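You operate a simulated robot arm through the tools that you are given. There is no shell and no other tool.

You are at the controls of a simulated robot arm. One attempt, no reset.

TASK
Load the white, grey and yellow elements into pockets one, two and three.
Fine: in that order; free the index tray, turn each pocket to LOAD before it is filled, lock the tray at three. Set down upright: white element, grey element, yellow element.

It is judged by the outcome, as a careful person would: the job done as asked, and still so three seconds after it is handed in. It fails if anything else is knocked over, pushed out of place, dropped, spilled or broken.

THE ROBOT
A 6-joint arm with a two-finger parallel gripper, fixed in place. Base frame: the origin is on the floor under the middle of its stand, x ahead of it, y to its left, z up; the work surface is at about z = 0.86. Units: m, degrees, N and s.
It reaches about 1.347 m from its shoulder. Its first joint turns from -166.0 to 166.0 degrees. Payload 3.91 kg.
The tool frame sits at the grasp point between the pads (the TCP): z along the fingers, y along the line on which they close. The tips reach 0.03 m beyond it. Largest opening 0.11 m; finger width 0.02, thickness 0.01; the body of the gripper, 0.048 by 0.112 m, starts 0.055 m behind the TCP.
Orientation is that of the tool frame in the base frame, as [roll, pitch, yaw] about the fixed x, y, z axes, in that order (R = Rz(yaw) Ry(pitch) Rx(roll)). With the fingers straight down and closing along the base's y, the tool's x points along the base's -x, its y along +y and its z along -z.

THE INTERFACE
- The arm moves only by the tool step_arm. Its arguments are lists of equal length, an entry for each row: "hand": the closure in counts, from 0 (fully open) to 255 (shut); "delta_pos": the shift along the tool's x, y, z in m, a list of three; "rotation": the turn, a rotation vector about the tool's x, y, z in degrees, a list of three. In form: {"hand": [hand, ...], "delta_pos": [[tx, ty, tz], ...], "rotation": [[wx, wy, wz], ...]}. A call has 1 to 20 rows; each row shifts and turns the commanded pose from where the row before left it, along the tool's axes as they then stand. Rows are played at 5 a second. More than 0.05 m and 8.6 degrees between two rows, or a gripper value outside its range, and nothing of the call is played. Where a pose cannot be reached the arm comes as near as it can. A force on the tool above 40 N (or 10 N above the force at the start of the call, whichever is more), or a blocked arm, ends the call early, and 0.2 s more pass. The fingers move at their own pace (about 0.108 m/s each) and stop on an object; they squeeze with about 40 N. The grip force told is the motor's: it shows also when the fingers shut on nothing. Time passes only in rows, and 0.2 s behind the last, so rows that do not move let the fingers close. The reply holds the time, the measured pose of the TCP, the force on the tool along the base axes, the opening and the grip force, in the units named above and with some noise, with the torque about the TCP (base axes, N m) and any sound that the robot's microphone picked up.
- Cameras (640 x 400 px; columns grow to the right, rows downward): "scene" is fixed at [0.4004, -0.6514, 1.631]; the picture's right is [0.94, -0.34, 0.00], its down [-0.16, -0.45, -0.88] and it looks along [0.30, 0.83, -0.47] (base axes); focal length 335 px, centre (320, 200). "wrist" rides on the gripper at [0.072, 0.017, -0.103] in the tool frame; the picture's right is [-0.23, 0.97, 0.00], its down [-0.76, -0.18, -0.62] and it looks along [-0.61, -0.14, 0.78] (tool axes); focal length 222 px, centre (320, 200). There is no depth. A picture from a camera that has moved, and an enlarged one, comes with that camera's place and axes in the base frame and with its lens.
- snapshot(camera): a new picture of that camera. No time passes.
- inspect(camera, box): a new picture of the part [left, top, right, bottom] of that camera's present view, enlarged. No time passes.
- job_done(): hands the job in; it is judged then, once.

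Nothing tells you positions but the pictures and the camera data. Unless the task says otherwise, let go and move clear before handing in.

The tools are called after "Call:" as a command line: name --argument value ..., lists and objects as JSON in quotes. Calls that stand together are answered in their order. step_arm: Moves the arm, as the interface text tells. Its arguments: {"type":"object","properties":{"hand":{"type":"array","items":{"type":"number"}},"delta_pos":{"type":"array","items":{"type":"array","items":{"type":"number"}}},"rotation":{"type":"array","items":{"type":"array","items":{"type":"number"}}}},"required":["hand","delta_pos","rotation"]} The other tools are called the same way: snapshot (camera) takes a picture; inspect (camera, box) takes an enlarged picture of a part of a camera's view; job_done () hands the job in.

At the start:

```text
time: 0.0
ee_pos: [0.6325, 0.2492, 1.2129]
orientation: [-179.9, 0.0, 179.9]
ft_force: [-0.4, -1.0, 0.6]
wrist_torque: [0.0, 0.01, 0.02]
gripper_width: 0.11
gripper_force: 0.2
```

scene: 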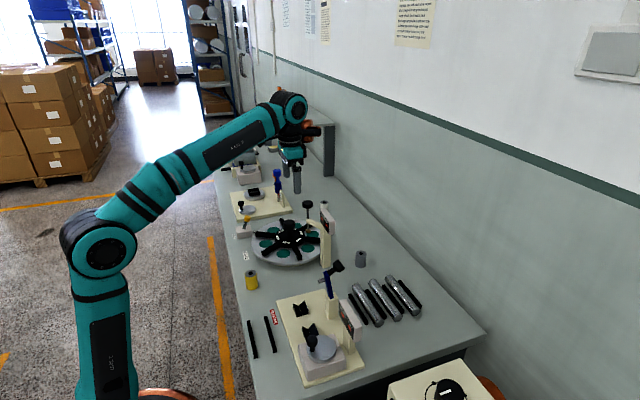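
wrist: 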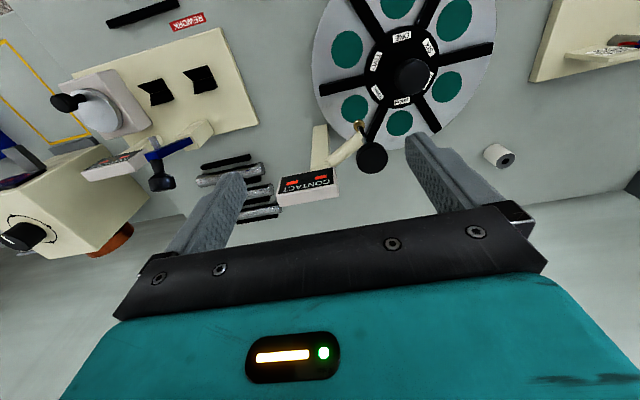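

I see a long bench with a round index tray (six pockets with a black spider on it), a lever post beside it, and several small cylinders. I'll enlarge parts of the views to work out what is what.

Call:
inspect --camera "scene" --box '[220, 190, 380, 290]'

Call:
inspect --camera "scene" --box '[220, 130, 340, 210]'

Call:
inspect --camera "scene" --box '[230, 250, 470, 400]'

Call:
inspect --camera "wrist" --box '[260, 0, 580, 200]'

Call:
inspect --camera "wrist" --box '[0, 0, 320, 200]'

```text
4.00 times, centred on (300, 240) of scene
camera zoom: at [0.4004, -0.6514, 1.631], right [0.94, -0.34, 0.0], down [-0.16, -0.45, -0.88], along [0.3, 0.83, -0.47], focal length 1342 px, centre (400, 40)
```

zoom: 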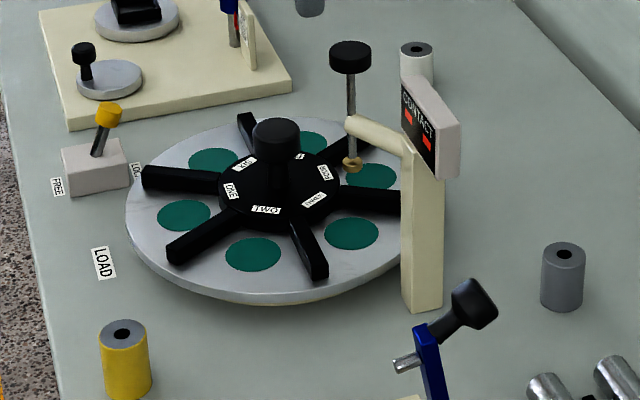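

```text
5.00 times, centred on (280, 170) of scene
camera zoom: at [0.4004, -0.6514, 1.631], right [0.94, -0.34, 0.0], down [-0.16, -0.45, -0.88], along [0.3, 0.83, -0.47], focal length 1677 px, centre (520, 350)
```

zoom: 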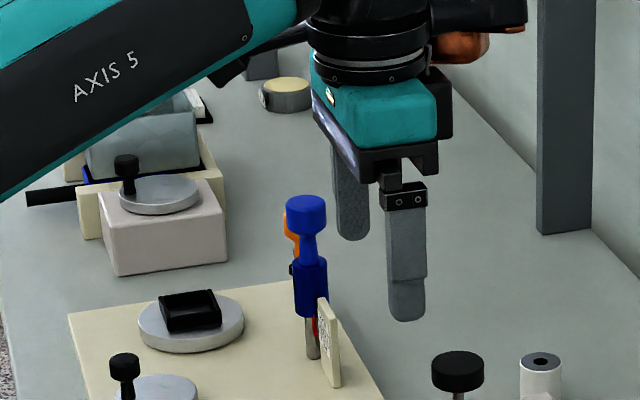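

```text
2.67 times, centred on (350, 325) of scene
camera zoom: at [0.4004, -0.6514, 1.631], right [0.94, -0.34, 0.0], down [-0.16, -0.45, -0.88], along [0.3, 0.83, -0.47], focal length 894 px, centre (240, -133)
```

zoom: 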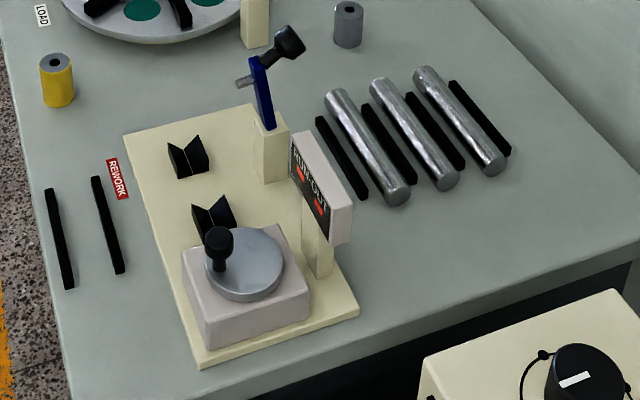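

```text
2.00 times, centred on (420, 100) of wrist
camera zoom: at [0.5609, 0.2668, 1.317], right [0.23, 0.97, 0.0], down [0.76, -0.18, 0.62], along [0.61, -0.14, -0.78], focal length 444 px, centre (120, 400)
```

zoom: 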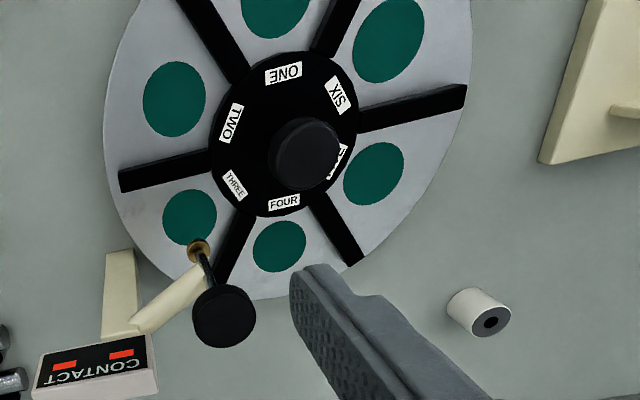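

```text
2.00 times, centred on (160, 100) of wrist
camera zoom: at [0.5609, 0.2668, 1.317], right [0.23, 0.97, 0.0], down [0.76, -0.18, 0.62], along [0.61, -0.14, -0.78], focal length 444 px, centre (640, 400)
```

zoom: 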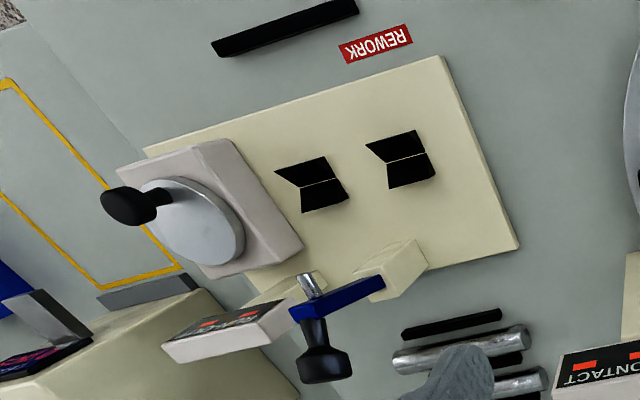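

The tray looks centred near (0.65, 0.38), with pocket ONE on the robot side by the LOAD label. The FREE/LOCK lever is near (0.50, 0.53) and leans toward LOCK. I'll move the arm back to get a wrist view of the lever, LOAD label and tray.

Call:
step_arm --hand '[0, 0, 0, 0, 0, 0, 0]' --delta_pos '[[0.035, 0.028, 0], [0.035, 0.028, 0], [0.035, 0.028, 0], [0.035, 0.028, 0], [0.035, 0.028, 0], [0.035, 0.028, 0], [0, 0, 0]]' --rotation '[[0, 0, 0], [0, 0, 0], [0, 0, 0], [0, 0, 0], [0, 0, 0], [0, 0, 0], [0, 0, 0]]'

Call:
snapshot --camera "wrist"

Call:
snapshot --camera "scene"

```text
time: 1.6
ee_pos: [0.4224, 0.4166, 1.2116]
orientation: [-179.9, 0.1, -180.0]
ft_force: [0.4, 0.4, 0.7]
wrist_torque: [-0.02, -0.01, 0.0]
gripper_width: 0.11
gripper_force: 0.1
```

```text
taken
camera wrist: at [0.3499, 0.4332, 1.3147], right [0.23, 0.97, 0.0], down [0.76, -0.18, 0.62], along [0.61, -0.14, -0.78], focal length 222 px, centre (320, 200)
```

wrist: 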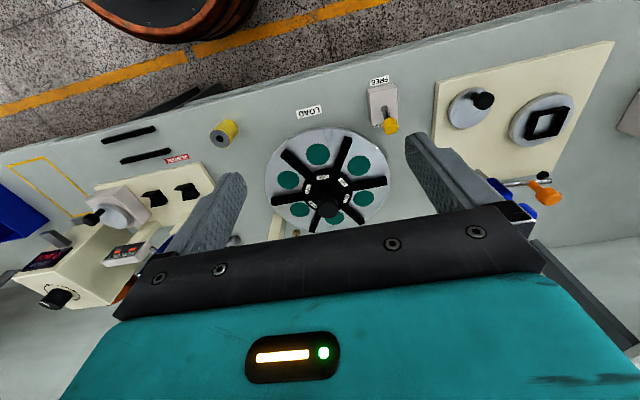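

```text
taken
```

scene: 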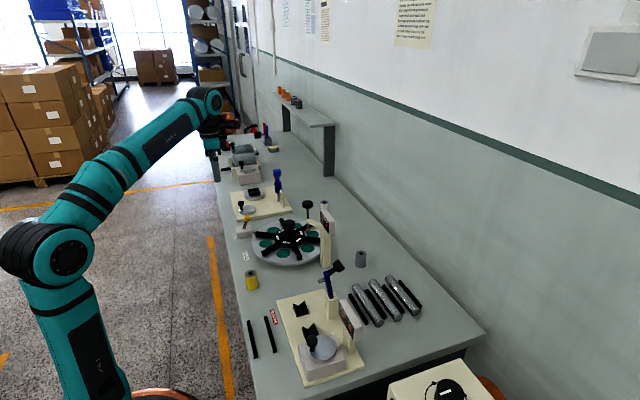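

Call:
inspect --camera "wrist" --box '[240, 70, 440, 240]'

Call:
inspect --camera "wrist" --box '[350, 60, 430, 150]'

Call:
inspect --camera "scene" --box '[220, 190, 320, 270]'

Call:
inspect --camera "scene" --box '[260, 190, 380, 290]'

Call:
inspect --camera "scene" --box '[220, 70, 360, 200]'

```text
2.35 times, centred on (340, 155) of wrist
camera zoom: at [0.3499, 0.4332, 1.3147], right [0.23, 0.97, 0.0], down [0.76, -0.18, 0.62], along [0.61, -0.14, -0.78], focal length 523 px, centre (273, 306)
```

zoom: 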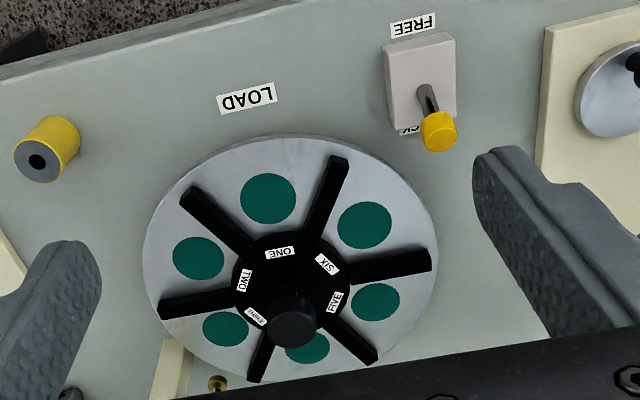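

```text
4.44 times, centred on (390, 105) of wrist
camera zoom: at [0.3499, 0.4332, 1.3147], right [0.23, 0.97, 0.0], down [0.76, -0.18, 0.62], along [0.61, -0.14, -0.78], focal length 987 px, centre (9, 622)
```

zoom: 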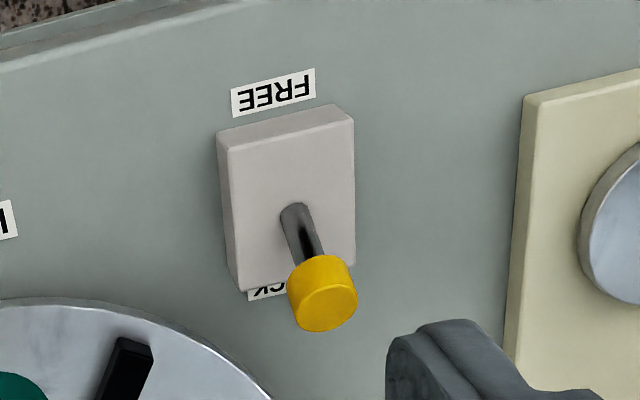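

```text
5.00 times, centred on (270, 230) of scene
camera zoom: at [0.4004, -0.6514, 1.631], right [0.94, -0.34, 0.0], down [-0.16, -0.45, -0.88], along [0.3, 0.83, -0.47], focal length 1677 px, centre (570, 50)
```

zoom: 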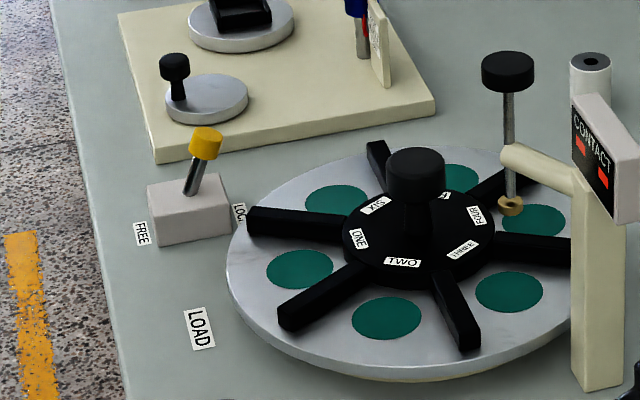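

```text
4.00 times, centred on (320, 240) of scene
camera zoom: at [0.4004, -0.6514, 1.631], right [0.94, -0.34, 0.0], down [-0.16, -0.45, -0.88], along [0.3, 0.83, -0.47], focal length 1342 px, centre (320, 40)
```

zoom: 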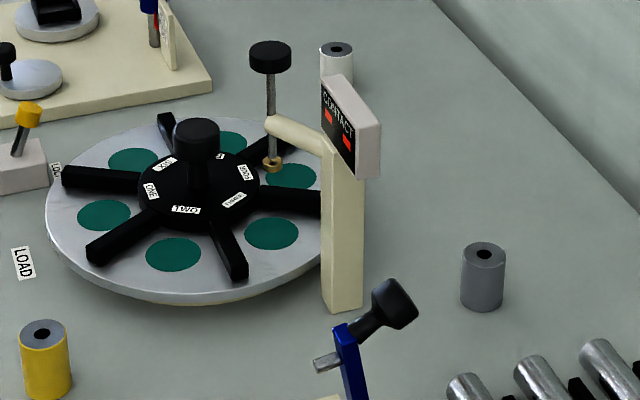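

```text
3.08 times, centred on (290, 135) of scene
camera zoom: at [0.4004, -0.6514, 1.631], right [0.94, -0.34, 0.0], down [-0.16, -0.45, -0.88], along [0.3, 0.83, -0.47], focal length 1032 px, centre (412, 400)
```

zoom: 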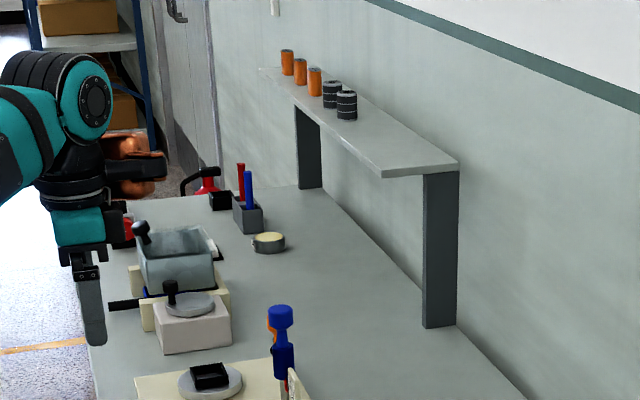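

Tray centre is about (0.648, 0.381) with its surface at z≈0.90. Pocket ONE already sits at LOAD. The lever knob is at about (0.518, 0.522, 0.933) on the LOCK side. Next I'll close the fingers and lower them on the +x side of the lever, ready to push it to FREE.

Call:
step_arm --hand '[255, 255, 255, 255, 255, 255, 255, 255, 255, 255]' --delta_pos '[[-0.029, 0.0212, 0.022], [-0.029, 0.0212, 0.022], [-0.029, 0.0212, 0.022], [-0.029, 0.0212, 0.022], [-0.029, 0.0212, 0.022], [0, 0, 0.04], [0, 0, 0.04], [0, 0, 0.04], [0, 0, 0.027], [0, 0, 0]]' --rotation '[[0, 0, 0], [0, 0, 0], [0, 0, 0], [0, 0, 0], [0, 0, 0], [0, 0, 0], [0, 0, 0], [0, 0, 0], [0, 0, 0], [0, 0, 0]]'

Call:
snapshot --camera "wrist"

Call:
inspect --camera "scene" --box '[200, 170, 340, 270]'

```text
time: 3.8
ee_pos: [0.5683, 0.5231, 0.9574]
orientation: [-179.9, 0.0, 180.0]
ft_force: [0.7, -0.4, -0.2]
wrist_torque: [0.0, 0.04, 0.0]
gripper_width: 0.0
gripper_force: 37.7
```

```text
taken
camera wrist: at [0.4955, 0.5403, 1.0597], right [0.23, 0.97, 0.0], down [0.76, -0.18, 0.62], along [0.61, -0.14, -0.78], focal length 222 px, centre (320, 200)
```

wrist: 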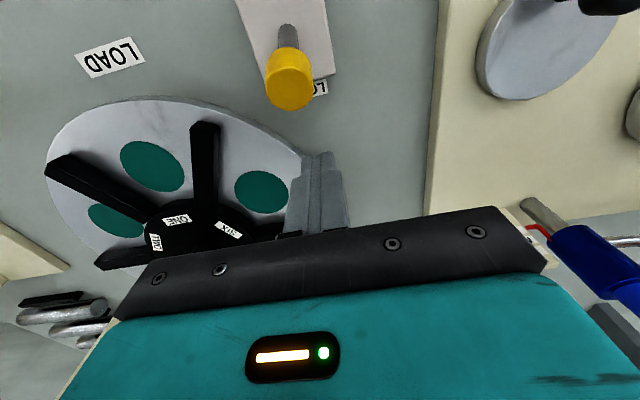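

```text
4.00 times, centred on (270, 220) of scene
camera zoom: at [0.4004, -0.6514, 1.631], right [0.94, -0.34, 0.0], down [-0.16, -0.45, -0.88], along [0.3, 0.83, -0.47], focal length 1342 px, centre (520, 120)
```

zoom: 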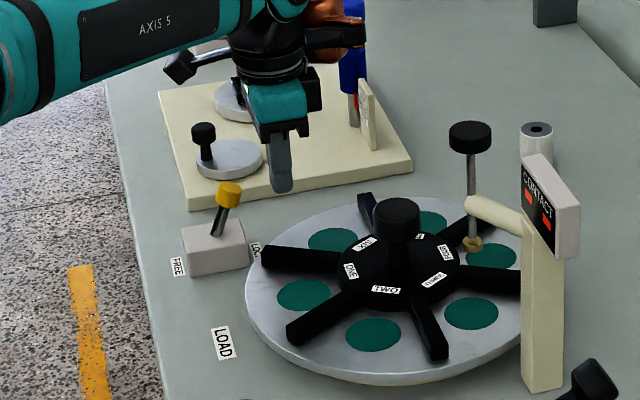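

The fingers are beside the lever knob, on its LOCK side and clear of the tray. I'll lower slightly and push slowly toward −x (FREE).

Call:
step_arm --hand '[255, 255, 255, 255, 255, 255, 255, 255, 255]' --delta_pos '[[0, -0.001, 0.01], [0.01, 0, 0], [0.01, 0, 0], [0.01, 0, 0], [0.01, 0, 0], [0.01, 0, 0], [0.007, 0, 0], [0.007, 0, 0], [0, 0, 0]]' --rotation '[[0, 0, 0], [0, 0, 0], [0, 0, 0], [0, 0, 0], [0, 0, 0], [0, 0, 0], [0, 0, 0], [0, 0, 0], [0, 0, 0]]'

Call:
inspect --camera "scene" --box '[200, 170, 340, 270]'

Call:
snapshot --camera "wrist"

```text
time: 5.8
ee_pos: [0.5052, 0.5238, 0.9467]
orientation: [-179.8, 0.0, -180.0]
ft_force: [0.3, -0.5, 0.0]
wrist_torque: [0.0, -0.03, 0.02]
gripper_width: 0.0
gripper_force: 37.3
```

```text
4.00 times, centred on (270, 220) of scene
camera zoom: at [0.4004, -0.6514, 1.631], right [0.94, -0.34, 0.0], down [-0.16, -0.45, -0.88], along [0.3, 0.83, -0.47], focal length 1342 px, centre (520, 120)
```

zoom: 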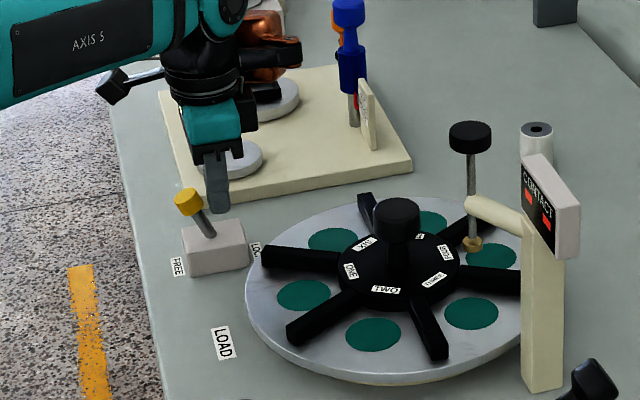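

```text
taken
camera wrist: at [0.432, 0.5397, 1.0494], right [0.23, 0.97, 0.0], down [0.76, -0.18, 0.62], along [0.61, -0.14, -0.78], focal length 222 px, centre (320, 200)
```

wrist: 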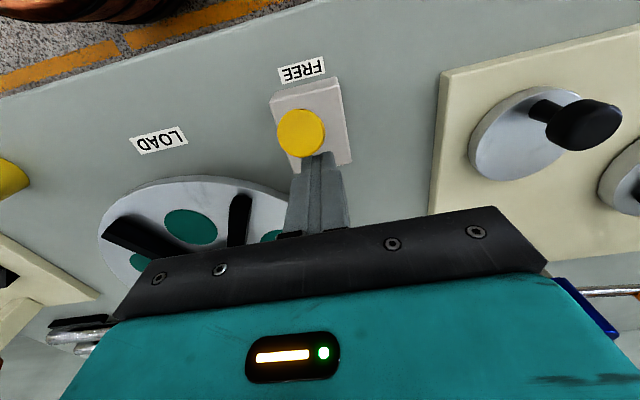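

The lever has flipped to the FREE side with its knob at x≈0.477. I'll back off, rise, and hover over the white element near (0.867, 0.59).

Call:
step_arm --hand '[255, 255, 255, 255, 255, 0, 0, 0, 0, 0, 0, 0, 0, 0]' --delta_pos '[[-0.02, 0, 0], [0, 0, -0.045], [0, 0, -0.045], [0, 0, -0.045], [0, 0, -0.045], [-0.04, 0.008, 0], [-0.04, 0.008, 0], [-0.04, 0.008, 0], [-0.04, 0.008, 0], [-0.04, 0.008, 0], [-0.04, 0.008, 0], [-0.04, 0.008, 0], [-0.04, 0.008, 0], [-0.022, 0.002, 0]]' --rotation '[[0, 0, 0], [0, 0, 0], [0, 0, 0], [0, 0, 0], [0, 0, 0], [0, 0, 0], [0, 0, 0], [0, 0, 0], [0, 0, 0], [0, 0, 0], [0, 0, 0], [0, 0, 0], [0, 0, 0], [0, 0, 0]]'

Call:
snapshot --camera "wrist"

Call:
inspect --camera "scene" --box '[200, 150, 360, 270]'

```text
time: 8.8
ee_pos: [0.8199, 0.5552, 1.0807]
orientation: [-180.0, 0.1, 180.0]
ft_force: [0.6, 0.8, 0.6]
wrist_torque: [-0.03, -0.05, 0.0]
gripper_width: 0.1098
gripper_force: 0.2
out of reach, approached as far as the arm can: row 11, 12, 13, 14
```

```text
taken
camera wrist: at [0.7477, 0.5713, 1.1838], right [0.23, 0.97, 0.0], down [0.76, -0.18, 0.63], along [0.61, -0.14, -0.78], focal length 222 px, centre (320, 200)
```

wrist: 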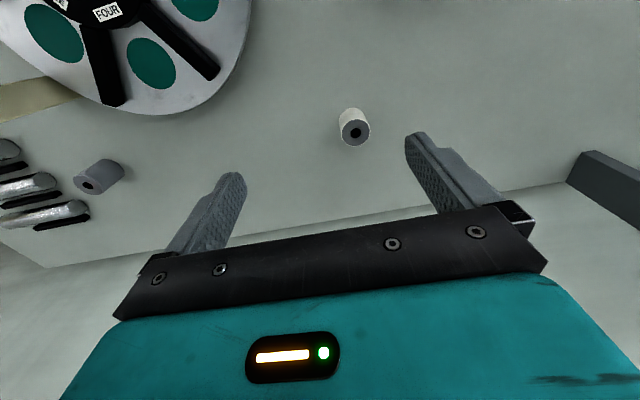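

```text
3.33 times, centred on (280, 210) of scene
camera zoom: at [0.4004, -0.6514, 1.631], right [0.94, -0.34, 0.0], down [-0.16, -0.45, -0.88], along [0.3, 0.83, -0.47], focal length 1118 px, centre (453, 167)
```

zoom: 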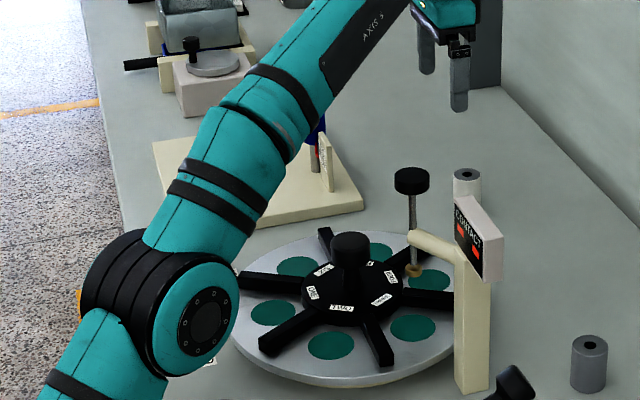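

White's top is at about (0.864, 0.592). The arm is at its reach limit at this height, but lower down it should reach farther. I'll descend partway and see where the pose ends up.

Call:
step_arm --hand '[0, 0, 0]' --delta_pos '[[0, 0, 0.04], [0, 0, 0.03], [0, 0, 0]]' --rotation '[[0, 0, 0], [0, 0, 0], [0, 0, 0]]'

Call:
snapshot --camera "wrist"

```text
time: 9.6
ee_pos: [0.8193, 0.5538, 1.01]
orientation: [-179.9, 0.1, -180.0]
ft_force: [0.6, -0.1, 0.6]
wrist_torque: [-0.03, -0.03, -0.04]
gripper_width: 0.1097
gripper_force: 0.1
```

```text
taken
camera wrist: at [0.7476, 0.5701, 1.113], right [0.23, 0.97, 0.0], down [0.76, -0.18, 0.62], along [0.61, -0.14, -0.78], focal length 222 px, centre (320, 200)
```

wrist: 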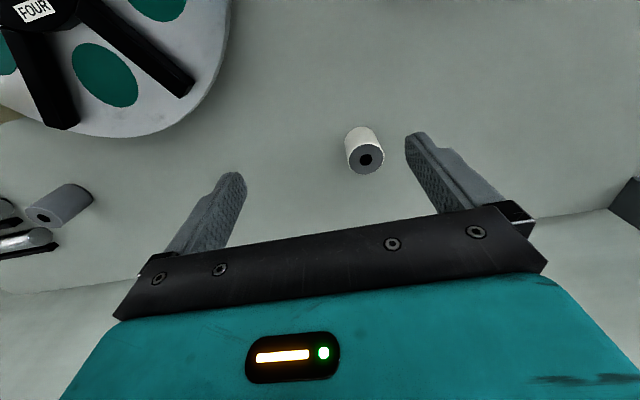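

White's top is at about (0.865, 0.591, 0.907). I'll go down to z=0.96, where the tips still clear its top, and shift over it.

Call:
step_arm --hand '[0, 0, 0, 0, 0]' --delta_pos '[[0, 0, 0.025], [0, 0, 0.025], [-0.023, 0.0185, 0], [-0.023, 0.0185, 0], [0, 0, 0]]' --rotation '[[0, 0, 0], [0, 0, 0], [0, 0, 0], [0, 0, 0], [0, 0, 0]]'

Call:
snapshot --camera "wrist"

Call:
inspect --camera "scene" --box '[260, 150, 380, 250]'

```text
time: 10.8
ee_pos: [0.8659, 0.5914, 0.9599]
orientation: [-179.9, 0.0, 180.0]
ft_force: [0.5, 0.7, -0.7]
wrist_torque: [0.0, 0.0, -0.04]
gripper_width: 0.1101
gripper_force: 0.0
```

```text
taken
camera wrist: at [0.7935, 0.6075, 1.0636], right [0.23, 0.97, 0.0], down [0.76, -0.18, 0.62], along [0.61, -0.14, -0.78], focal length 222 px, centre (320, 200)
```

wrist: 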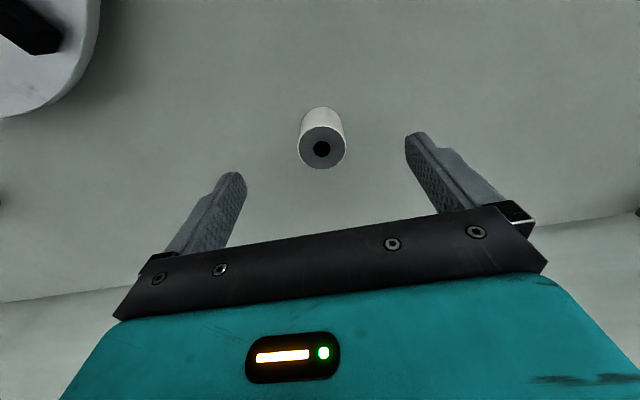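

```text
4.00 times, centred on (320, 200) of scene
camera zoom: at [0.4004, -0.6514, 1.631], right [0.94, -0.34, 0.0], down [-0.16, -0.45, -0.88], along [0.3, 0.83, -0.47], focal length 1342 px, centre (320, 200)
```

zoom: 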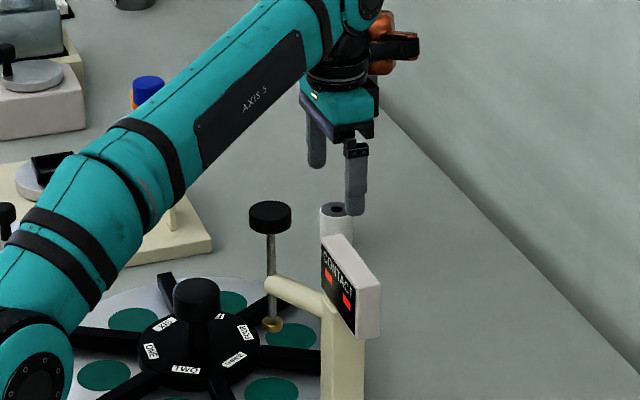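

The white element is centred between the fingers. I'll descend to about 0.905 and close on it.

Call:
step_arm --hand '[0, 0, 0, 0, 255, 255, 255, 255, 255]' --delta_pos '[[0, 0, 0.02], [0, 0, 0.02], [0, 0, 0.015], [0, 0, 0], [0, 0, 0], [0, 0, 0], [0, 0, 0], [0, 0, 0], [0, 0, 0]]' --rotation '[[0, 0, 0], [0, 0, 0], [0, 0, 0], [0, 0, 0], [0, 0, 0], [0, 0, 0], [0, 0, 0], [0, 0, 0], [0, 0, 0]]'

Call:
snapshot --camera "wrist"

```text
time: 12.8
ee_pos: [0.8652, 0.5906, 0.9049]
orientation: [-179.9, 0.1, 179.9]
ft_force: [0.7, 0.4, 1.7]
wrist_torque: [0.08, -0.03, -0.02]
gripper_width: 0.0366
gripper_force: 39.6
```

```text
taken
camera wrist: at [0.7924, 0.6074, 1.0083], right [0.23, 0.97, 0.0], down [0.76, -0.18, 0.62], along [0.61, -0.14, -0.78], focal length 222 px, centre (320, 200)
```

wrist: 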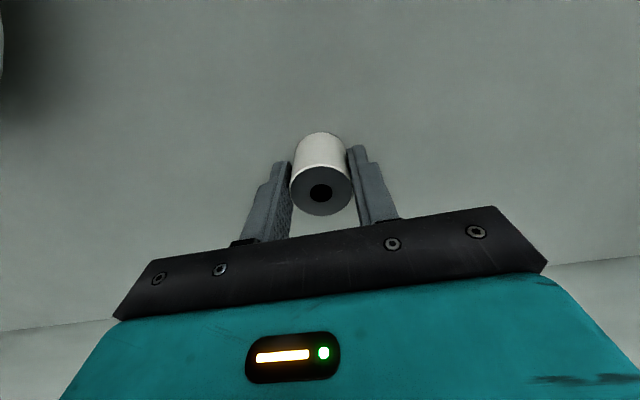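

White is gripped at a width of 0.0366. I'll lift it gently and carry it back over the tray toward pocket ONE at about (0.556, 0.381), staying high.

Call:
step_arm --hand '[255, 255, 255, 255, 255, 255, 255, 255, 255, 255, 255, 255]' --delta_pos '[[0, 0, -0.02], [0, 0, -0.03], [0.0285, -0.0137, -0.035], [0.0285, -0.0137, -0.035], [0.0285, -0.0137, -0.035], [0.0373, -0.028, 0], [0.0373, -0.028, 0], [0.0373, -0.028, 0], [0.0373, -0.028, 0], [0.0373, -0.028, 0], [0.0373, -0.028, 0], [0, 0, 0]]' --rotation '[[0, 0, 0], [0, 0, 0], [0, 0, 0], [0, 0, 0], [0, 0, 0], [0, 0, 0], [0, 0, 0], [0, 0, 0], [0, 0, 0], [0, 0, 0], [0, 0, 0], [0, 0, 0]]'

Call:
snapshot --camera "wrist"

Call:
inspect --camera "scene" --box '[200, 150, 360, 270]'

```text
time: 15.4
ee_pos: [0.5565, 0.3816, 1.0618]
orientation: [-179.9, 0.1, 180.0]
ft_force: [-0.7, 0.2, -0.4]
wrist_torque: [-0.02, 0.03, -0.04]
gripper_width: 0.0367
gripper_force: 40.0
```

```text
taken
camera wrist: at [0.4843, 0.3982, 1.1654], right [0.23, 0.97, 0.0], down [0.76, -0.18, 0.62], along [0.61, -0.14, -0.78], focal length 222 px, centre (320, 200)
```

wrist: 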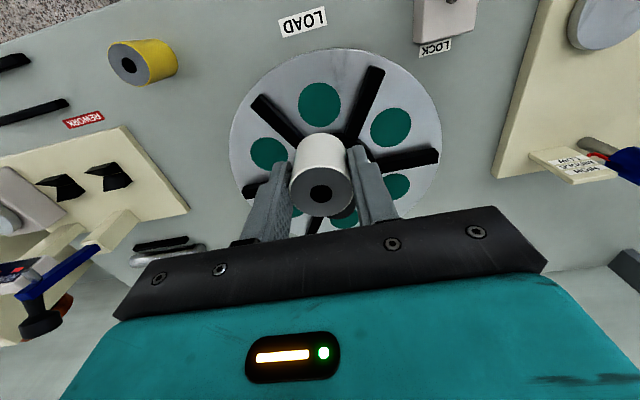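

```text
3.33 times, centred on (280, 210) of scene
camera zoom: at [0.4004, -0.6514, 1.631], right [0.94, -0.34, 0.0], down [-0.16, -0.45, -0.88], along [0.3, 0.83, -0.47], focal length 1118 px, centre (453, 167)
```

zoom: 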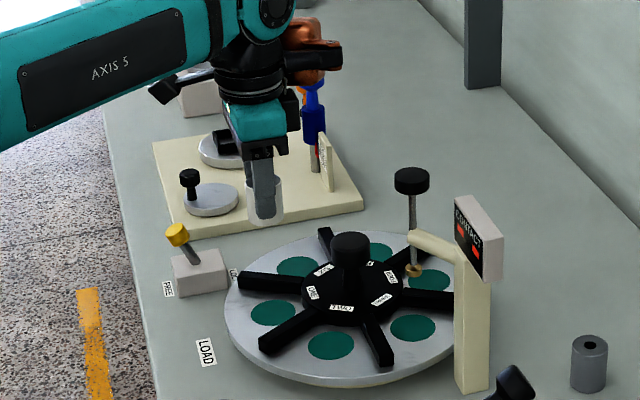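

White is directly above pocket ONE, which is aligned with LOAD. I'll lower it now, with a first stage to about z=0.96.

Call:
step_arm --hand '[255, 255, 255, 255, 255]' --delta_pos '[[0.001, 0, 0.03], [0, 0, 0.03], [0, 0, 0.025], [0, 0, 0.015], [0, 0, 0]]' --rotation '[[0, 0, 0], [0, 0, 0], [0, 0, 0], [0, 0, 0], [0, 0, 0]]'

Call:
inspect --camera "scene" --box '[230, 190, 330, 270]'

Call:
snapshot --camera "wrist"

```text
time: 16.6
ee_pos: [0.5558, 0.3811, 0.9622]
orientation: [-180.0, 0.0, -179.9]
ft_force: [-0.7, 0.0, -0.8]
wrist_torque: [-0.02, 0.02, -0.03]
gripper_width: 0.0366
gripper_force: 39.7
```

```text
5.00 times, centred on (280, 230) of scene
camera zoom: at [0.4004, -0.6514, 1.631], right [0.94, -0.34, 0.0], down [-0.16, -0.45, -0.88], along [0.3, 0.83, -0.47], focal length 1677 px, centre (520, 50)
```

zoom: 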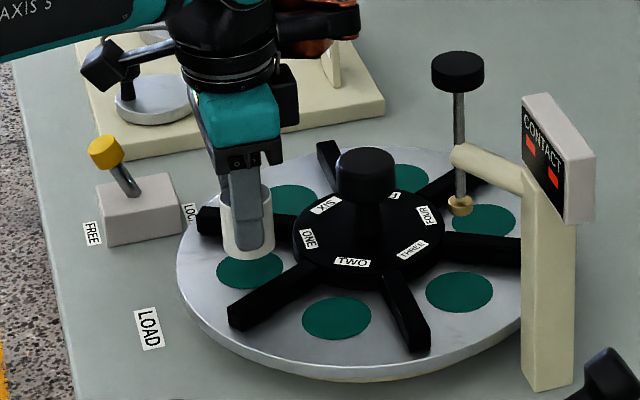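

```text
taken
camera wrist: at [0.4835, 0.3967, 1.0639], right [0.23, 0.97, 0.0], down [0.76, -0.18, 0.62], along [0.61, -0.14, -0.78], focal length 222 px, centre (320, 200)
```

wrist: 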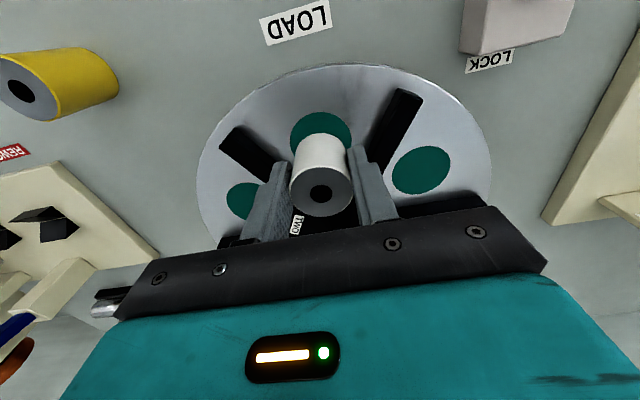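

About 17 mm remain between the element and the pocket floor. I'll lower in small steps and watch for contact.

Call:
step_arm --hand '[255, 255, 255, 255]' --delta_pos '[[0, 0, 0.006], [0, 0, 0.005], [0, 0, 0.003], [0, 0, 0]]' --rotation '[[0, 0, 0], [0, 0, 0], [0, 0, 0], [0, 0, 0]]'

Call:
inspect --camera "scene" --box '[230, 200, 310, 260]'

```text
time: 17.6
ee_pos: [0.5546, 0.3811, 0.9476]
orientation: [-179.9, 0.1, -180.0]
ft_force: [-0.2, -0.4, -0.4]
wrist_torque: [-0.01, 0.01, -0.02]
gripper_width: 0.0366
gripper_force: 40.5
```

```text
6.67 times, centred on (270, 230) of scene
camera zoom: at [0.4004, -0.6514, 1.631], right [0.94, -0.34, 0.0], down [-0.16, -0.45, -0.88], along [0.3, 0.83, -0.47], focal length 2236 px, centre (653, 0)
```

zoom: 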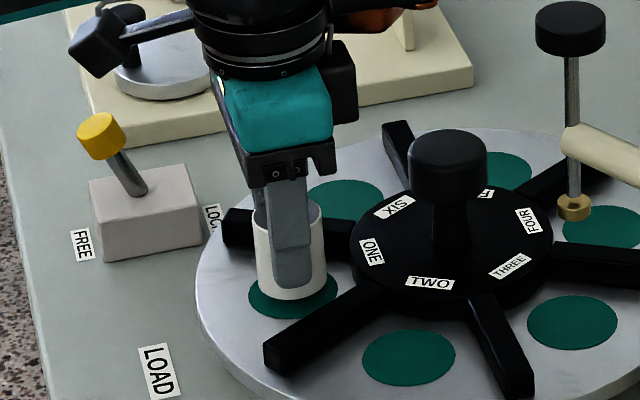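

Call:
step_arm --hand '[255, 255, 255]' --delta_pos '[[0, 0, 0.0015], [0, 0, 0.0015], [0, 0, 0]]' --rotation '[[0, 0, 0], [0, 0, 0], [0, 0, 0]]'

```text
time: 18.4
ee_pos: [0.5532, 0.3797, 0.9438]
orientation: [180.0, 0.0, 179.9]
ft_force: [0.3, 0.2, -0.1]
wrist_torque: [-0.03, -0.02, 0.01]
gripper_width: 0.0365
gripper_force: 40.3
```

Call:
step_arm --hand '[255, 255, 255]' --delta_pos '[[0, 0, 0.0015], [0, 0, 0.0015], [0, 0, 0]]' --rotation '[[0, 0, 0], [0, 0, 0], [0, 0, 0]]'

Call:
inspect --camera "scene" --box '[240, 210, 300, 255]'

Call:
inspect --camera "wrist" --box '[200, 50, 440, 250]'

```text
time: 19.2
ee_pos: [0.5545, 0.3804, 0.9415]
orientation: [-179.8, 0.0, 180.0]
ft_force: [-0.4, -0.1, -0.5]
wrist_torque: [0.0, 0.01, -0.01]
gripper_width: 0.0366
gripper_force: 39.8
```

```text
8.89 times, centred on (270, 232) of scene
camera zoom: at [0.4004, -0.6514, 1.631], right [0.94, -0.34, 0.0], down [-0.16, -0.45, -0.88], along [0.3, 0.83, -0.47], focal length 2981 px, centre (764, -89)
```

zoom: 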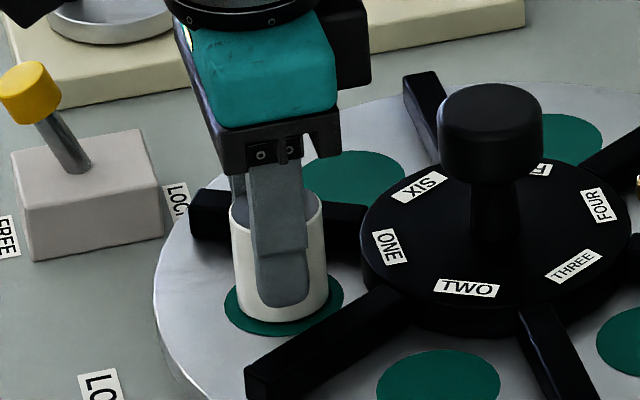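

```text
2.00 times, centred on (320, 150) of wrist
camera zoom: at [0.482, 0.3972, 1.0448], right [0.23, 0.97, 0.0], down [0.76, -0.18, 0.62], along [0.61, -0.14, -0.78], focal length 444 px, centre (320, 300)
```

zoom: 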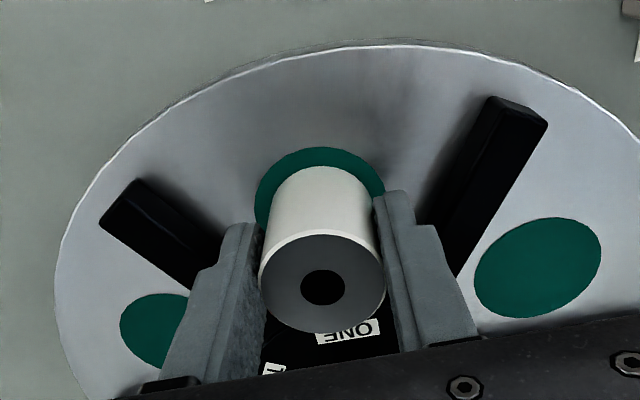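

Call:
step_arm --hand '[255, 255, 255]' --delta_pos '[[0, 0, 0.001], [0, 0, 0.001], [0, 0, 0]]' --rotation '[[0, 0, 0], [0, 0, 0], [0, 0, 0]]'

```text
time: 20.0
ee_pos: [0.554, 0.3791, 0.9393]
orientation: [-179.9, 0.1, -180.0]
ft_force: [-0.4, -0.1, 1.3]
wrist_torque: [0.0, -0.01, -0.03]
gripper_width: 0.0367
gripper_force: 40.0
```

Call:
step_arm --hand '[255, 255, 255]' --delta_pos '[[0, 0, 0.001], [0, 0, 0], [0, 0, 0]]' --rotation '[[0, 0, 0], [0, 0, 0], [0, 0, 0]]'

Call:
inspect --camera "scene" --box '[240, 210, 300, 255]'

```text
time: 20.8
ee_pos: [0.5547, 0.3806, 0.9392]
orientation: [180.0, 0.1, 180.0]
ft_force: [2.0, 0.6, 19.1]
wrist_torque: [0.03, -0.07, -0.04]
gripper_width: 0.0367
gripper_force: 39.8
```

```text
8.89 times, centred on (270, 232) of scene
camera zoom: at [0.4004, -0.6514, 1.631], right [0.94, -0.34, 0.0], down [-0.16, -0.45, -0.88], along [0.3, 0.83, -0.47], focal length 2981 px, centre (764, -89)
```

zoom: 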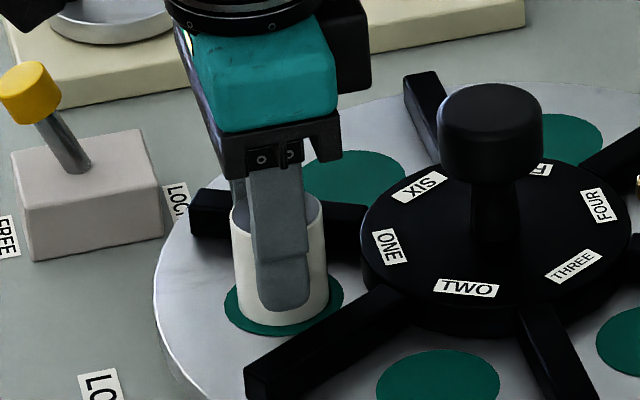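

White is resting on the pocket floor (19 N contact). I'll open the fingers just enough to release, then lift straight up.

Call:
step_arm --hand '[139, 139, 139, 139, 139, 139, 100, 0]' --delta_pos '[[0, 0, 0], [0, 0, 0], [0, 0, -0.01], [0, 0, -0.02], [0, 0, -0.03], [0, 0, -0.03], [0, 0, -0.03], [0, 0, 0]]' --rotation '[[0, 0, 0], [0, 0, 0], [0, 0, 0], [0, 0, 0], [0, 0, 0], [0, 0, 0], [0, 0, 0], [0, 0, 0]]'

Call:
snapshot --camera "wrist"

Call:
inspect --camera "scene" --box '[220, 180, 340, 270]'

```text
time: 22.6
ee_pos: [0.5539, 0.3818, 1.0579]
orientation: [-180.0, 0.2, -180.0]
ft_force: [-0.1, 1.0, -0.1]
wrist_torque: [0.0, 0.01, 0.0]
gripper_width: 0.1098
gripper_force: 0.1
```

```text
taken
camera wrist: at [0.4816, 0.3982, 1.1613], right [0.23, 0.97, 0.0], down [0.76, -0.18, 0.62], along [0.61, -0.14, -0.78], focal length 222 px, centre (320, 200)
```

wrist: 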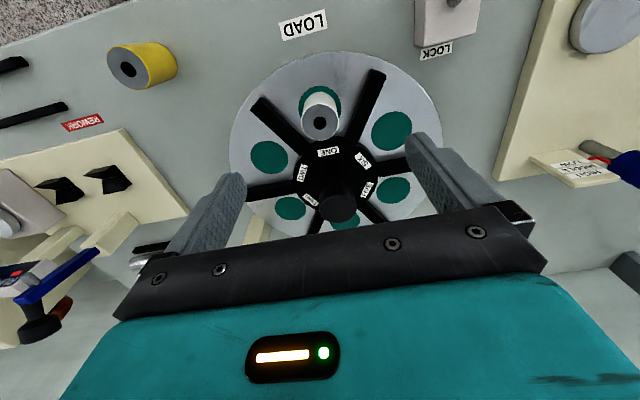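

```text
4.44 times, centred on (280, 225) of scene
camera zoom: at [0.4004, -0.6514, 1.631], right [0.94, -0.34, 0.0], down [-0.16, -0.45, -0.88], along [0.3, 0.83, -0.47], focal length 1491 px, centre (498, 89)
```

zoom: 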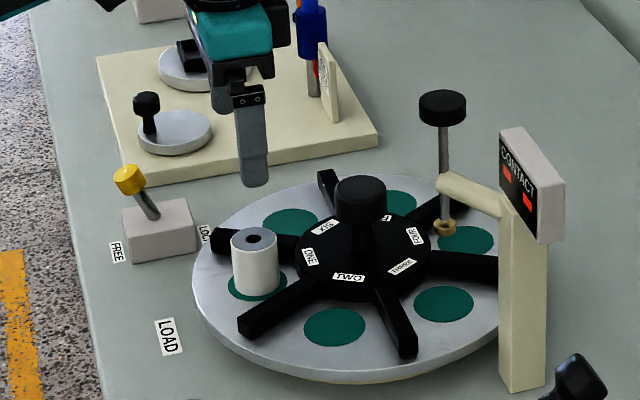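

White stands upright in pocket ONE. Next I'll hover over the hub knob at about (0.648, 0.381) to turn the tray.

Call:
step_arm --hand '[0, 0, 0, 0]' --delta_pos '[[-0.032, -0.0003, 0], [-0.032, -0.0003, 0], [-0.03, -0.0004, 0], [0, 0, 0]]' --rotation '[[0, 0, 0], [0, 0, 0], [0, 0, 0], [0, 0, 0]]'

Call:
snapshot --camera "wrist"

Call:
inspect --camera "scene" --box '[220, 170, 360, 270]'

```text
time: 23.6
ee_pos: [0.6474, 0.3801, 1.0583]
orientation: [-179.9, 0.0, -179.9]
ft_force: [0.3, -0.2, 0.2]
wrist_torque: [-0.02, 0.0, 0.0]
gripper_width: 0.11
gripper_force: 0.1
```

```text
taken
camera wrist: at [0.5748, 0.3973, 1.1623], right [0.23, 0.97, 0.0], down [0.76, -0.18, 0.62], along [0.61, -0.14, -0.78], focal length 222 px, centre (320, 200)
```

wrist: 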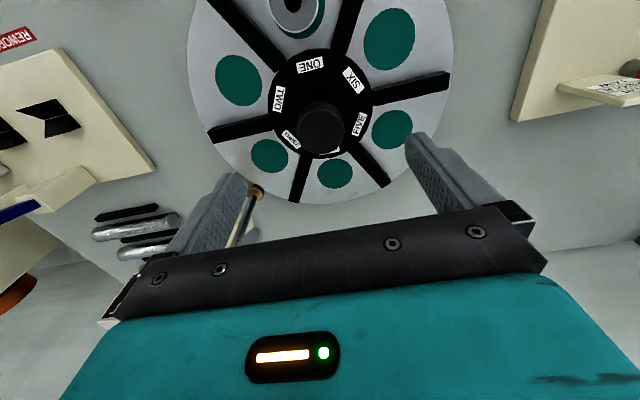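

```text
4.00 times, centred on (290, 220) of scene
camera zoom: at [0.4004, -0.6514, 1.631], right [0.94, -0.34, 0.0], down [-0.16, -0.45, -0.88], along [0.3, 0.83, -0.47], focal length 1342 px, centre (440, 120)
```

zoom: 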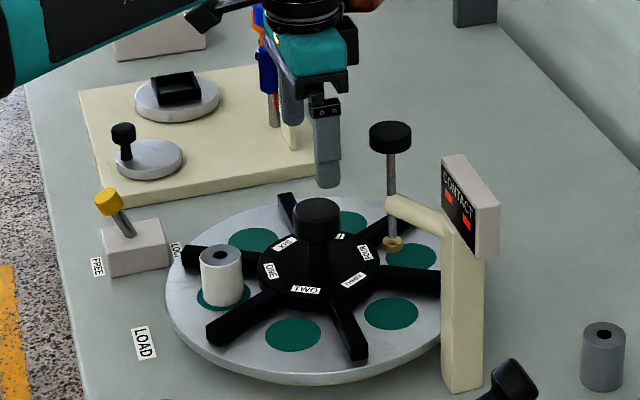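

The knob is right under the TCP. I'll narrow the opening to about 0.07, descend around the knob clear of the contact rod, and grip it.

Call:
step_arm --hand '[93, 93, 93, 93, 93, 255, 255, 255]' --delta_pos '[[0, 0, 0], [0, 0, 0.03], [0, 0, 0.03], [0, 0, 0.02], [0, 0, 0.014], [0, 0, 0], [0, 0, 0], [0, 0, 0]]' --rotation '[[0, 0, 0], [0, 0, 0], [0, 0, 0], [0, 0, 0], [0, 0, 0], [0, 0, 0], [0, 0, 0], [0, 0, 0]]'

Call:
snapshot --camera "wrist"

Call:
inspect --camera "scene" --box '[220, 170, 360, 270]'

```text
time: 25.4
ee_pos: [0.6488, 0.3801, 0.9643]
orientation: [-180.0, 0.0, 179.9]
ft_force: [-0.9, -3.1, -9.7]
wrist_torque: [0.69, -1.17, -0.02]
gripper_width: 0.0439
gripper_force: 44.6
```

```text
taken
camera wrist: at [0.5754, 0.3969, 1.0677], right [0.23, 0.97, 0.0], down [0.76, -0.18, 0.62], along [0.61, -0.14, -0.78], focal length 222 px, centre (320, 200)
```

wrist: 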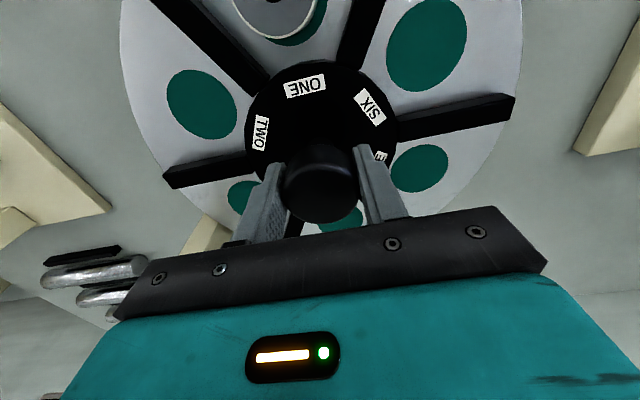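

```text
4.00 times, centred on (290, 220) of scene
camera zoom: at [0.4004, -0.6514, 1.631], right [0.94, -0.34, 0.0], down [-0.16, -0.45, -0.88], along [0.3, 0.83, -0.47], focal length 1342 px, centre (440, 120)
```

zoom: 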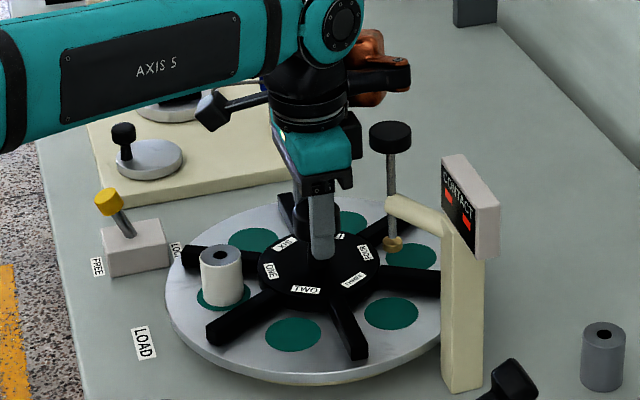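

The knob is gripped at a width of 0.044. I'll try a small clockwise turn first to see whether the tray follows freely.

Call:
step_arm --hand '[255, 255, 255]' --delta_pos '[[0, 0, 0], [0, 0, 0], [0, 0, 0]]' --rotation '[[0, 0, 5], [0, 0, 5], [0, 0, 0]]'

Call:
inspect --camera "scene" --box '[220, 170, 360, 270]'

Call:
snapshot --camera "wrist"

```text
time: 26.2
ee_pos: [0.6479, 0.3806, 0.9633]
orientation: [-180.0, 0.0, 170.0]
ft_force: [-9.5, 1.0, -16.6]
wrist_torque: [0.53, 0.01, 0.01]
gripper_width: 0.044
gripper_force: 45.2
```

```text
4.00 times, centred on (290, 220) of scene
camera zoom: at [0.4004, -0.6514, 1.631], right [0.94, -0.34, 0.0], down [-0.16, -0.45, -0.88], along [0.3, 0.83, -0.47], focal length 1342 px, centre (440, 120)
```

zoom: 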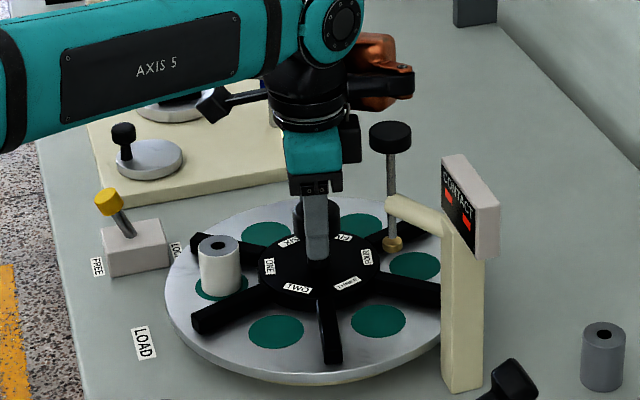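

```text
taken
camera wrist: at [0.5796, 0.4096, 1.0677], right [0.39, 0.92, 0.0], down [0.72, -0.31, 0.62], along [0.57, -0.25, -0.78], focal length 222 px, centre (320, 200)
```

wrist: 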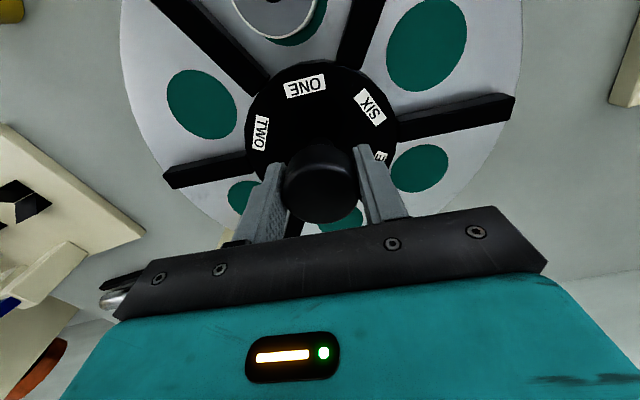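

The tray turns with the knob without slipping. I'll continue to a total of 60°, so pocket TWO comes to LOAD.

Call:
step_arm --hand '[255, 255, 255, 255]' --delta_pos '[[0, 0, 0], [0, 0, 0], [0, 0, 0], [0, 0, 0]]' --rotation '[[0, 0, 8], [0, 0, 8], [0, 0, 8], [0, 0, 0]]'

Call:
inspect --camera "scene" --box '[220, 170, 360, 270]'

```text
time: 27.2
ee_pos: [0.648, 0.3812, 0.964]
orientation: [180.0, 0.0, 146.0]
ft_force: [-5.3, 16.7, -6.5]
wrist_torque: [0.68, 0.51, -0.01]
gripper_width: 0.0441
gripper_force: 44.4
```

```text
4.00 times, centred on (290, 220) of scene
camera zoom: at [0.4004, -0.6514, 1.631], right [0.94, -0.34, 0.0], down [-0.16, -0.45, -0.88], along [0.3, 0.83, -0.47], focal length 1342 px, centre (440, 120)
```

zoom: 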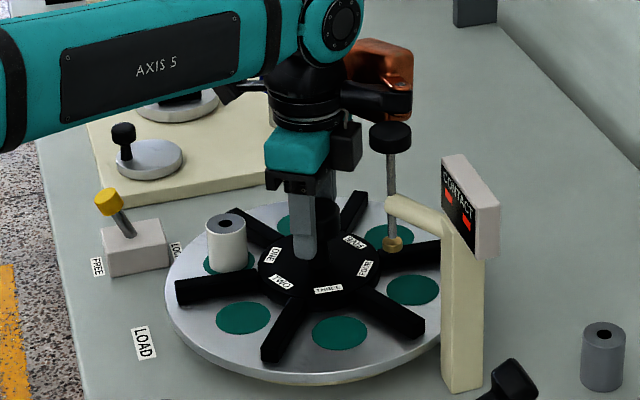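

Before turning further I want to check the clearance between the wrist hardware and the contact gauge's rod knob.

Call:
inspect --camera "scene" --box '[275, 165, 345, 215]'

Call:
snapshot --camera "wrist"

Call:
snapshot --camera "scene"

```text
8.00 times, centred on (310, 190) of scene
camera zoom: at [0.4004, -0.6514, 1.631], right [0.94, -0.34, 0.0], down [-0.16, -0.45, -0.88], along [0.3, 0.83, -0.47], focal length 2683 px, centre (400, 280)
```

zoom: 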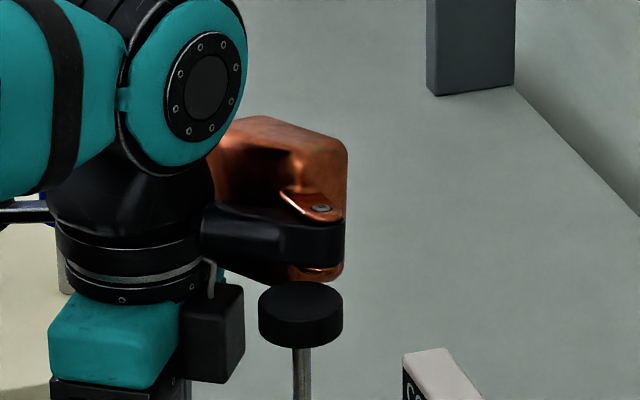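

```text
taken
camera wrist: at [0.5975, 0.4357, 1.0676], right [0.73, 0.68, 0.0], down [0.53, -0.57, 0.62], along [0.43, -0.46, -0.78], focal length 222 px, centre (320, 200)
```

wrist: 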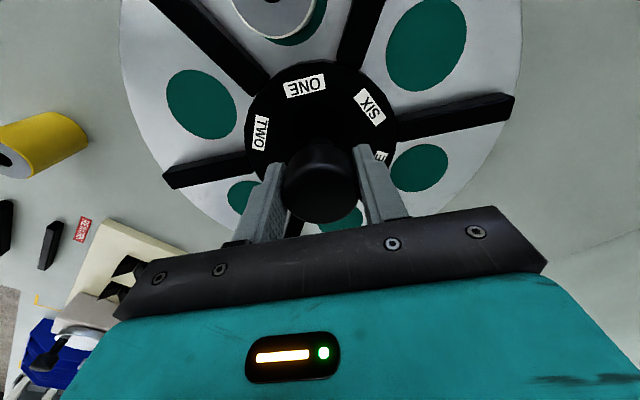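

```text
taken
```

scene: 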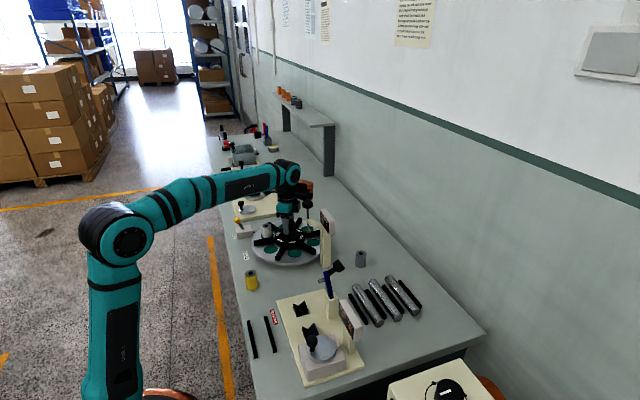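

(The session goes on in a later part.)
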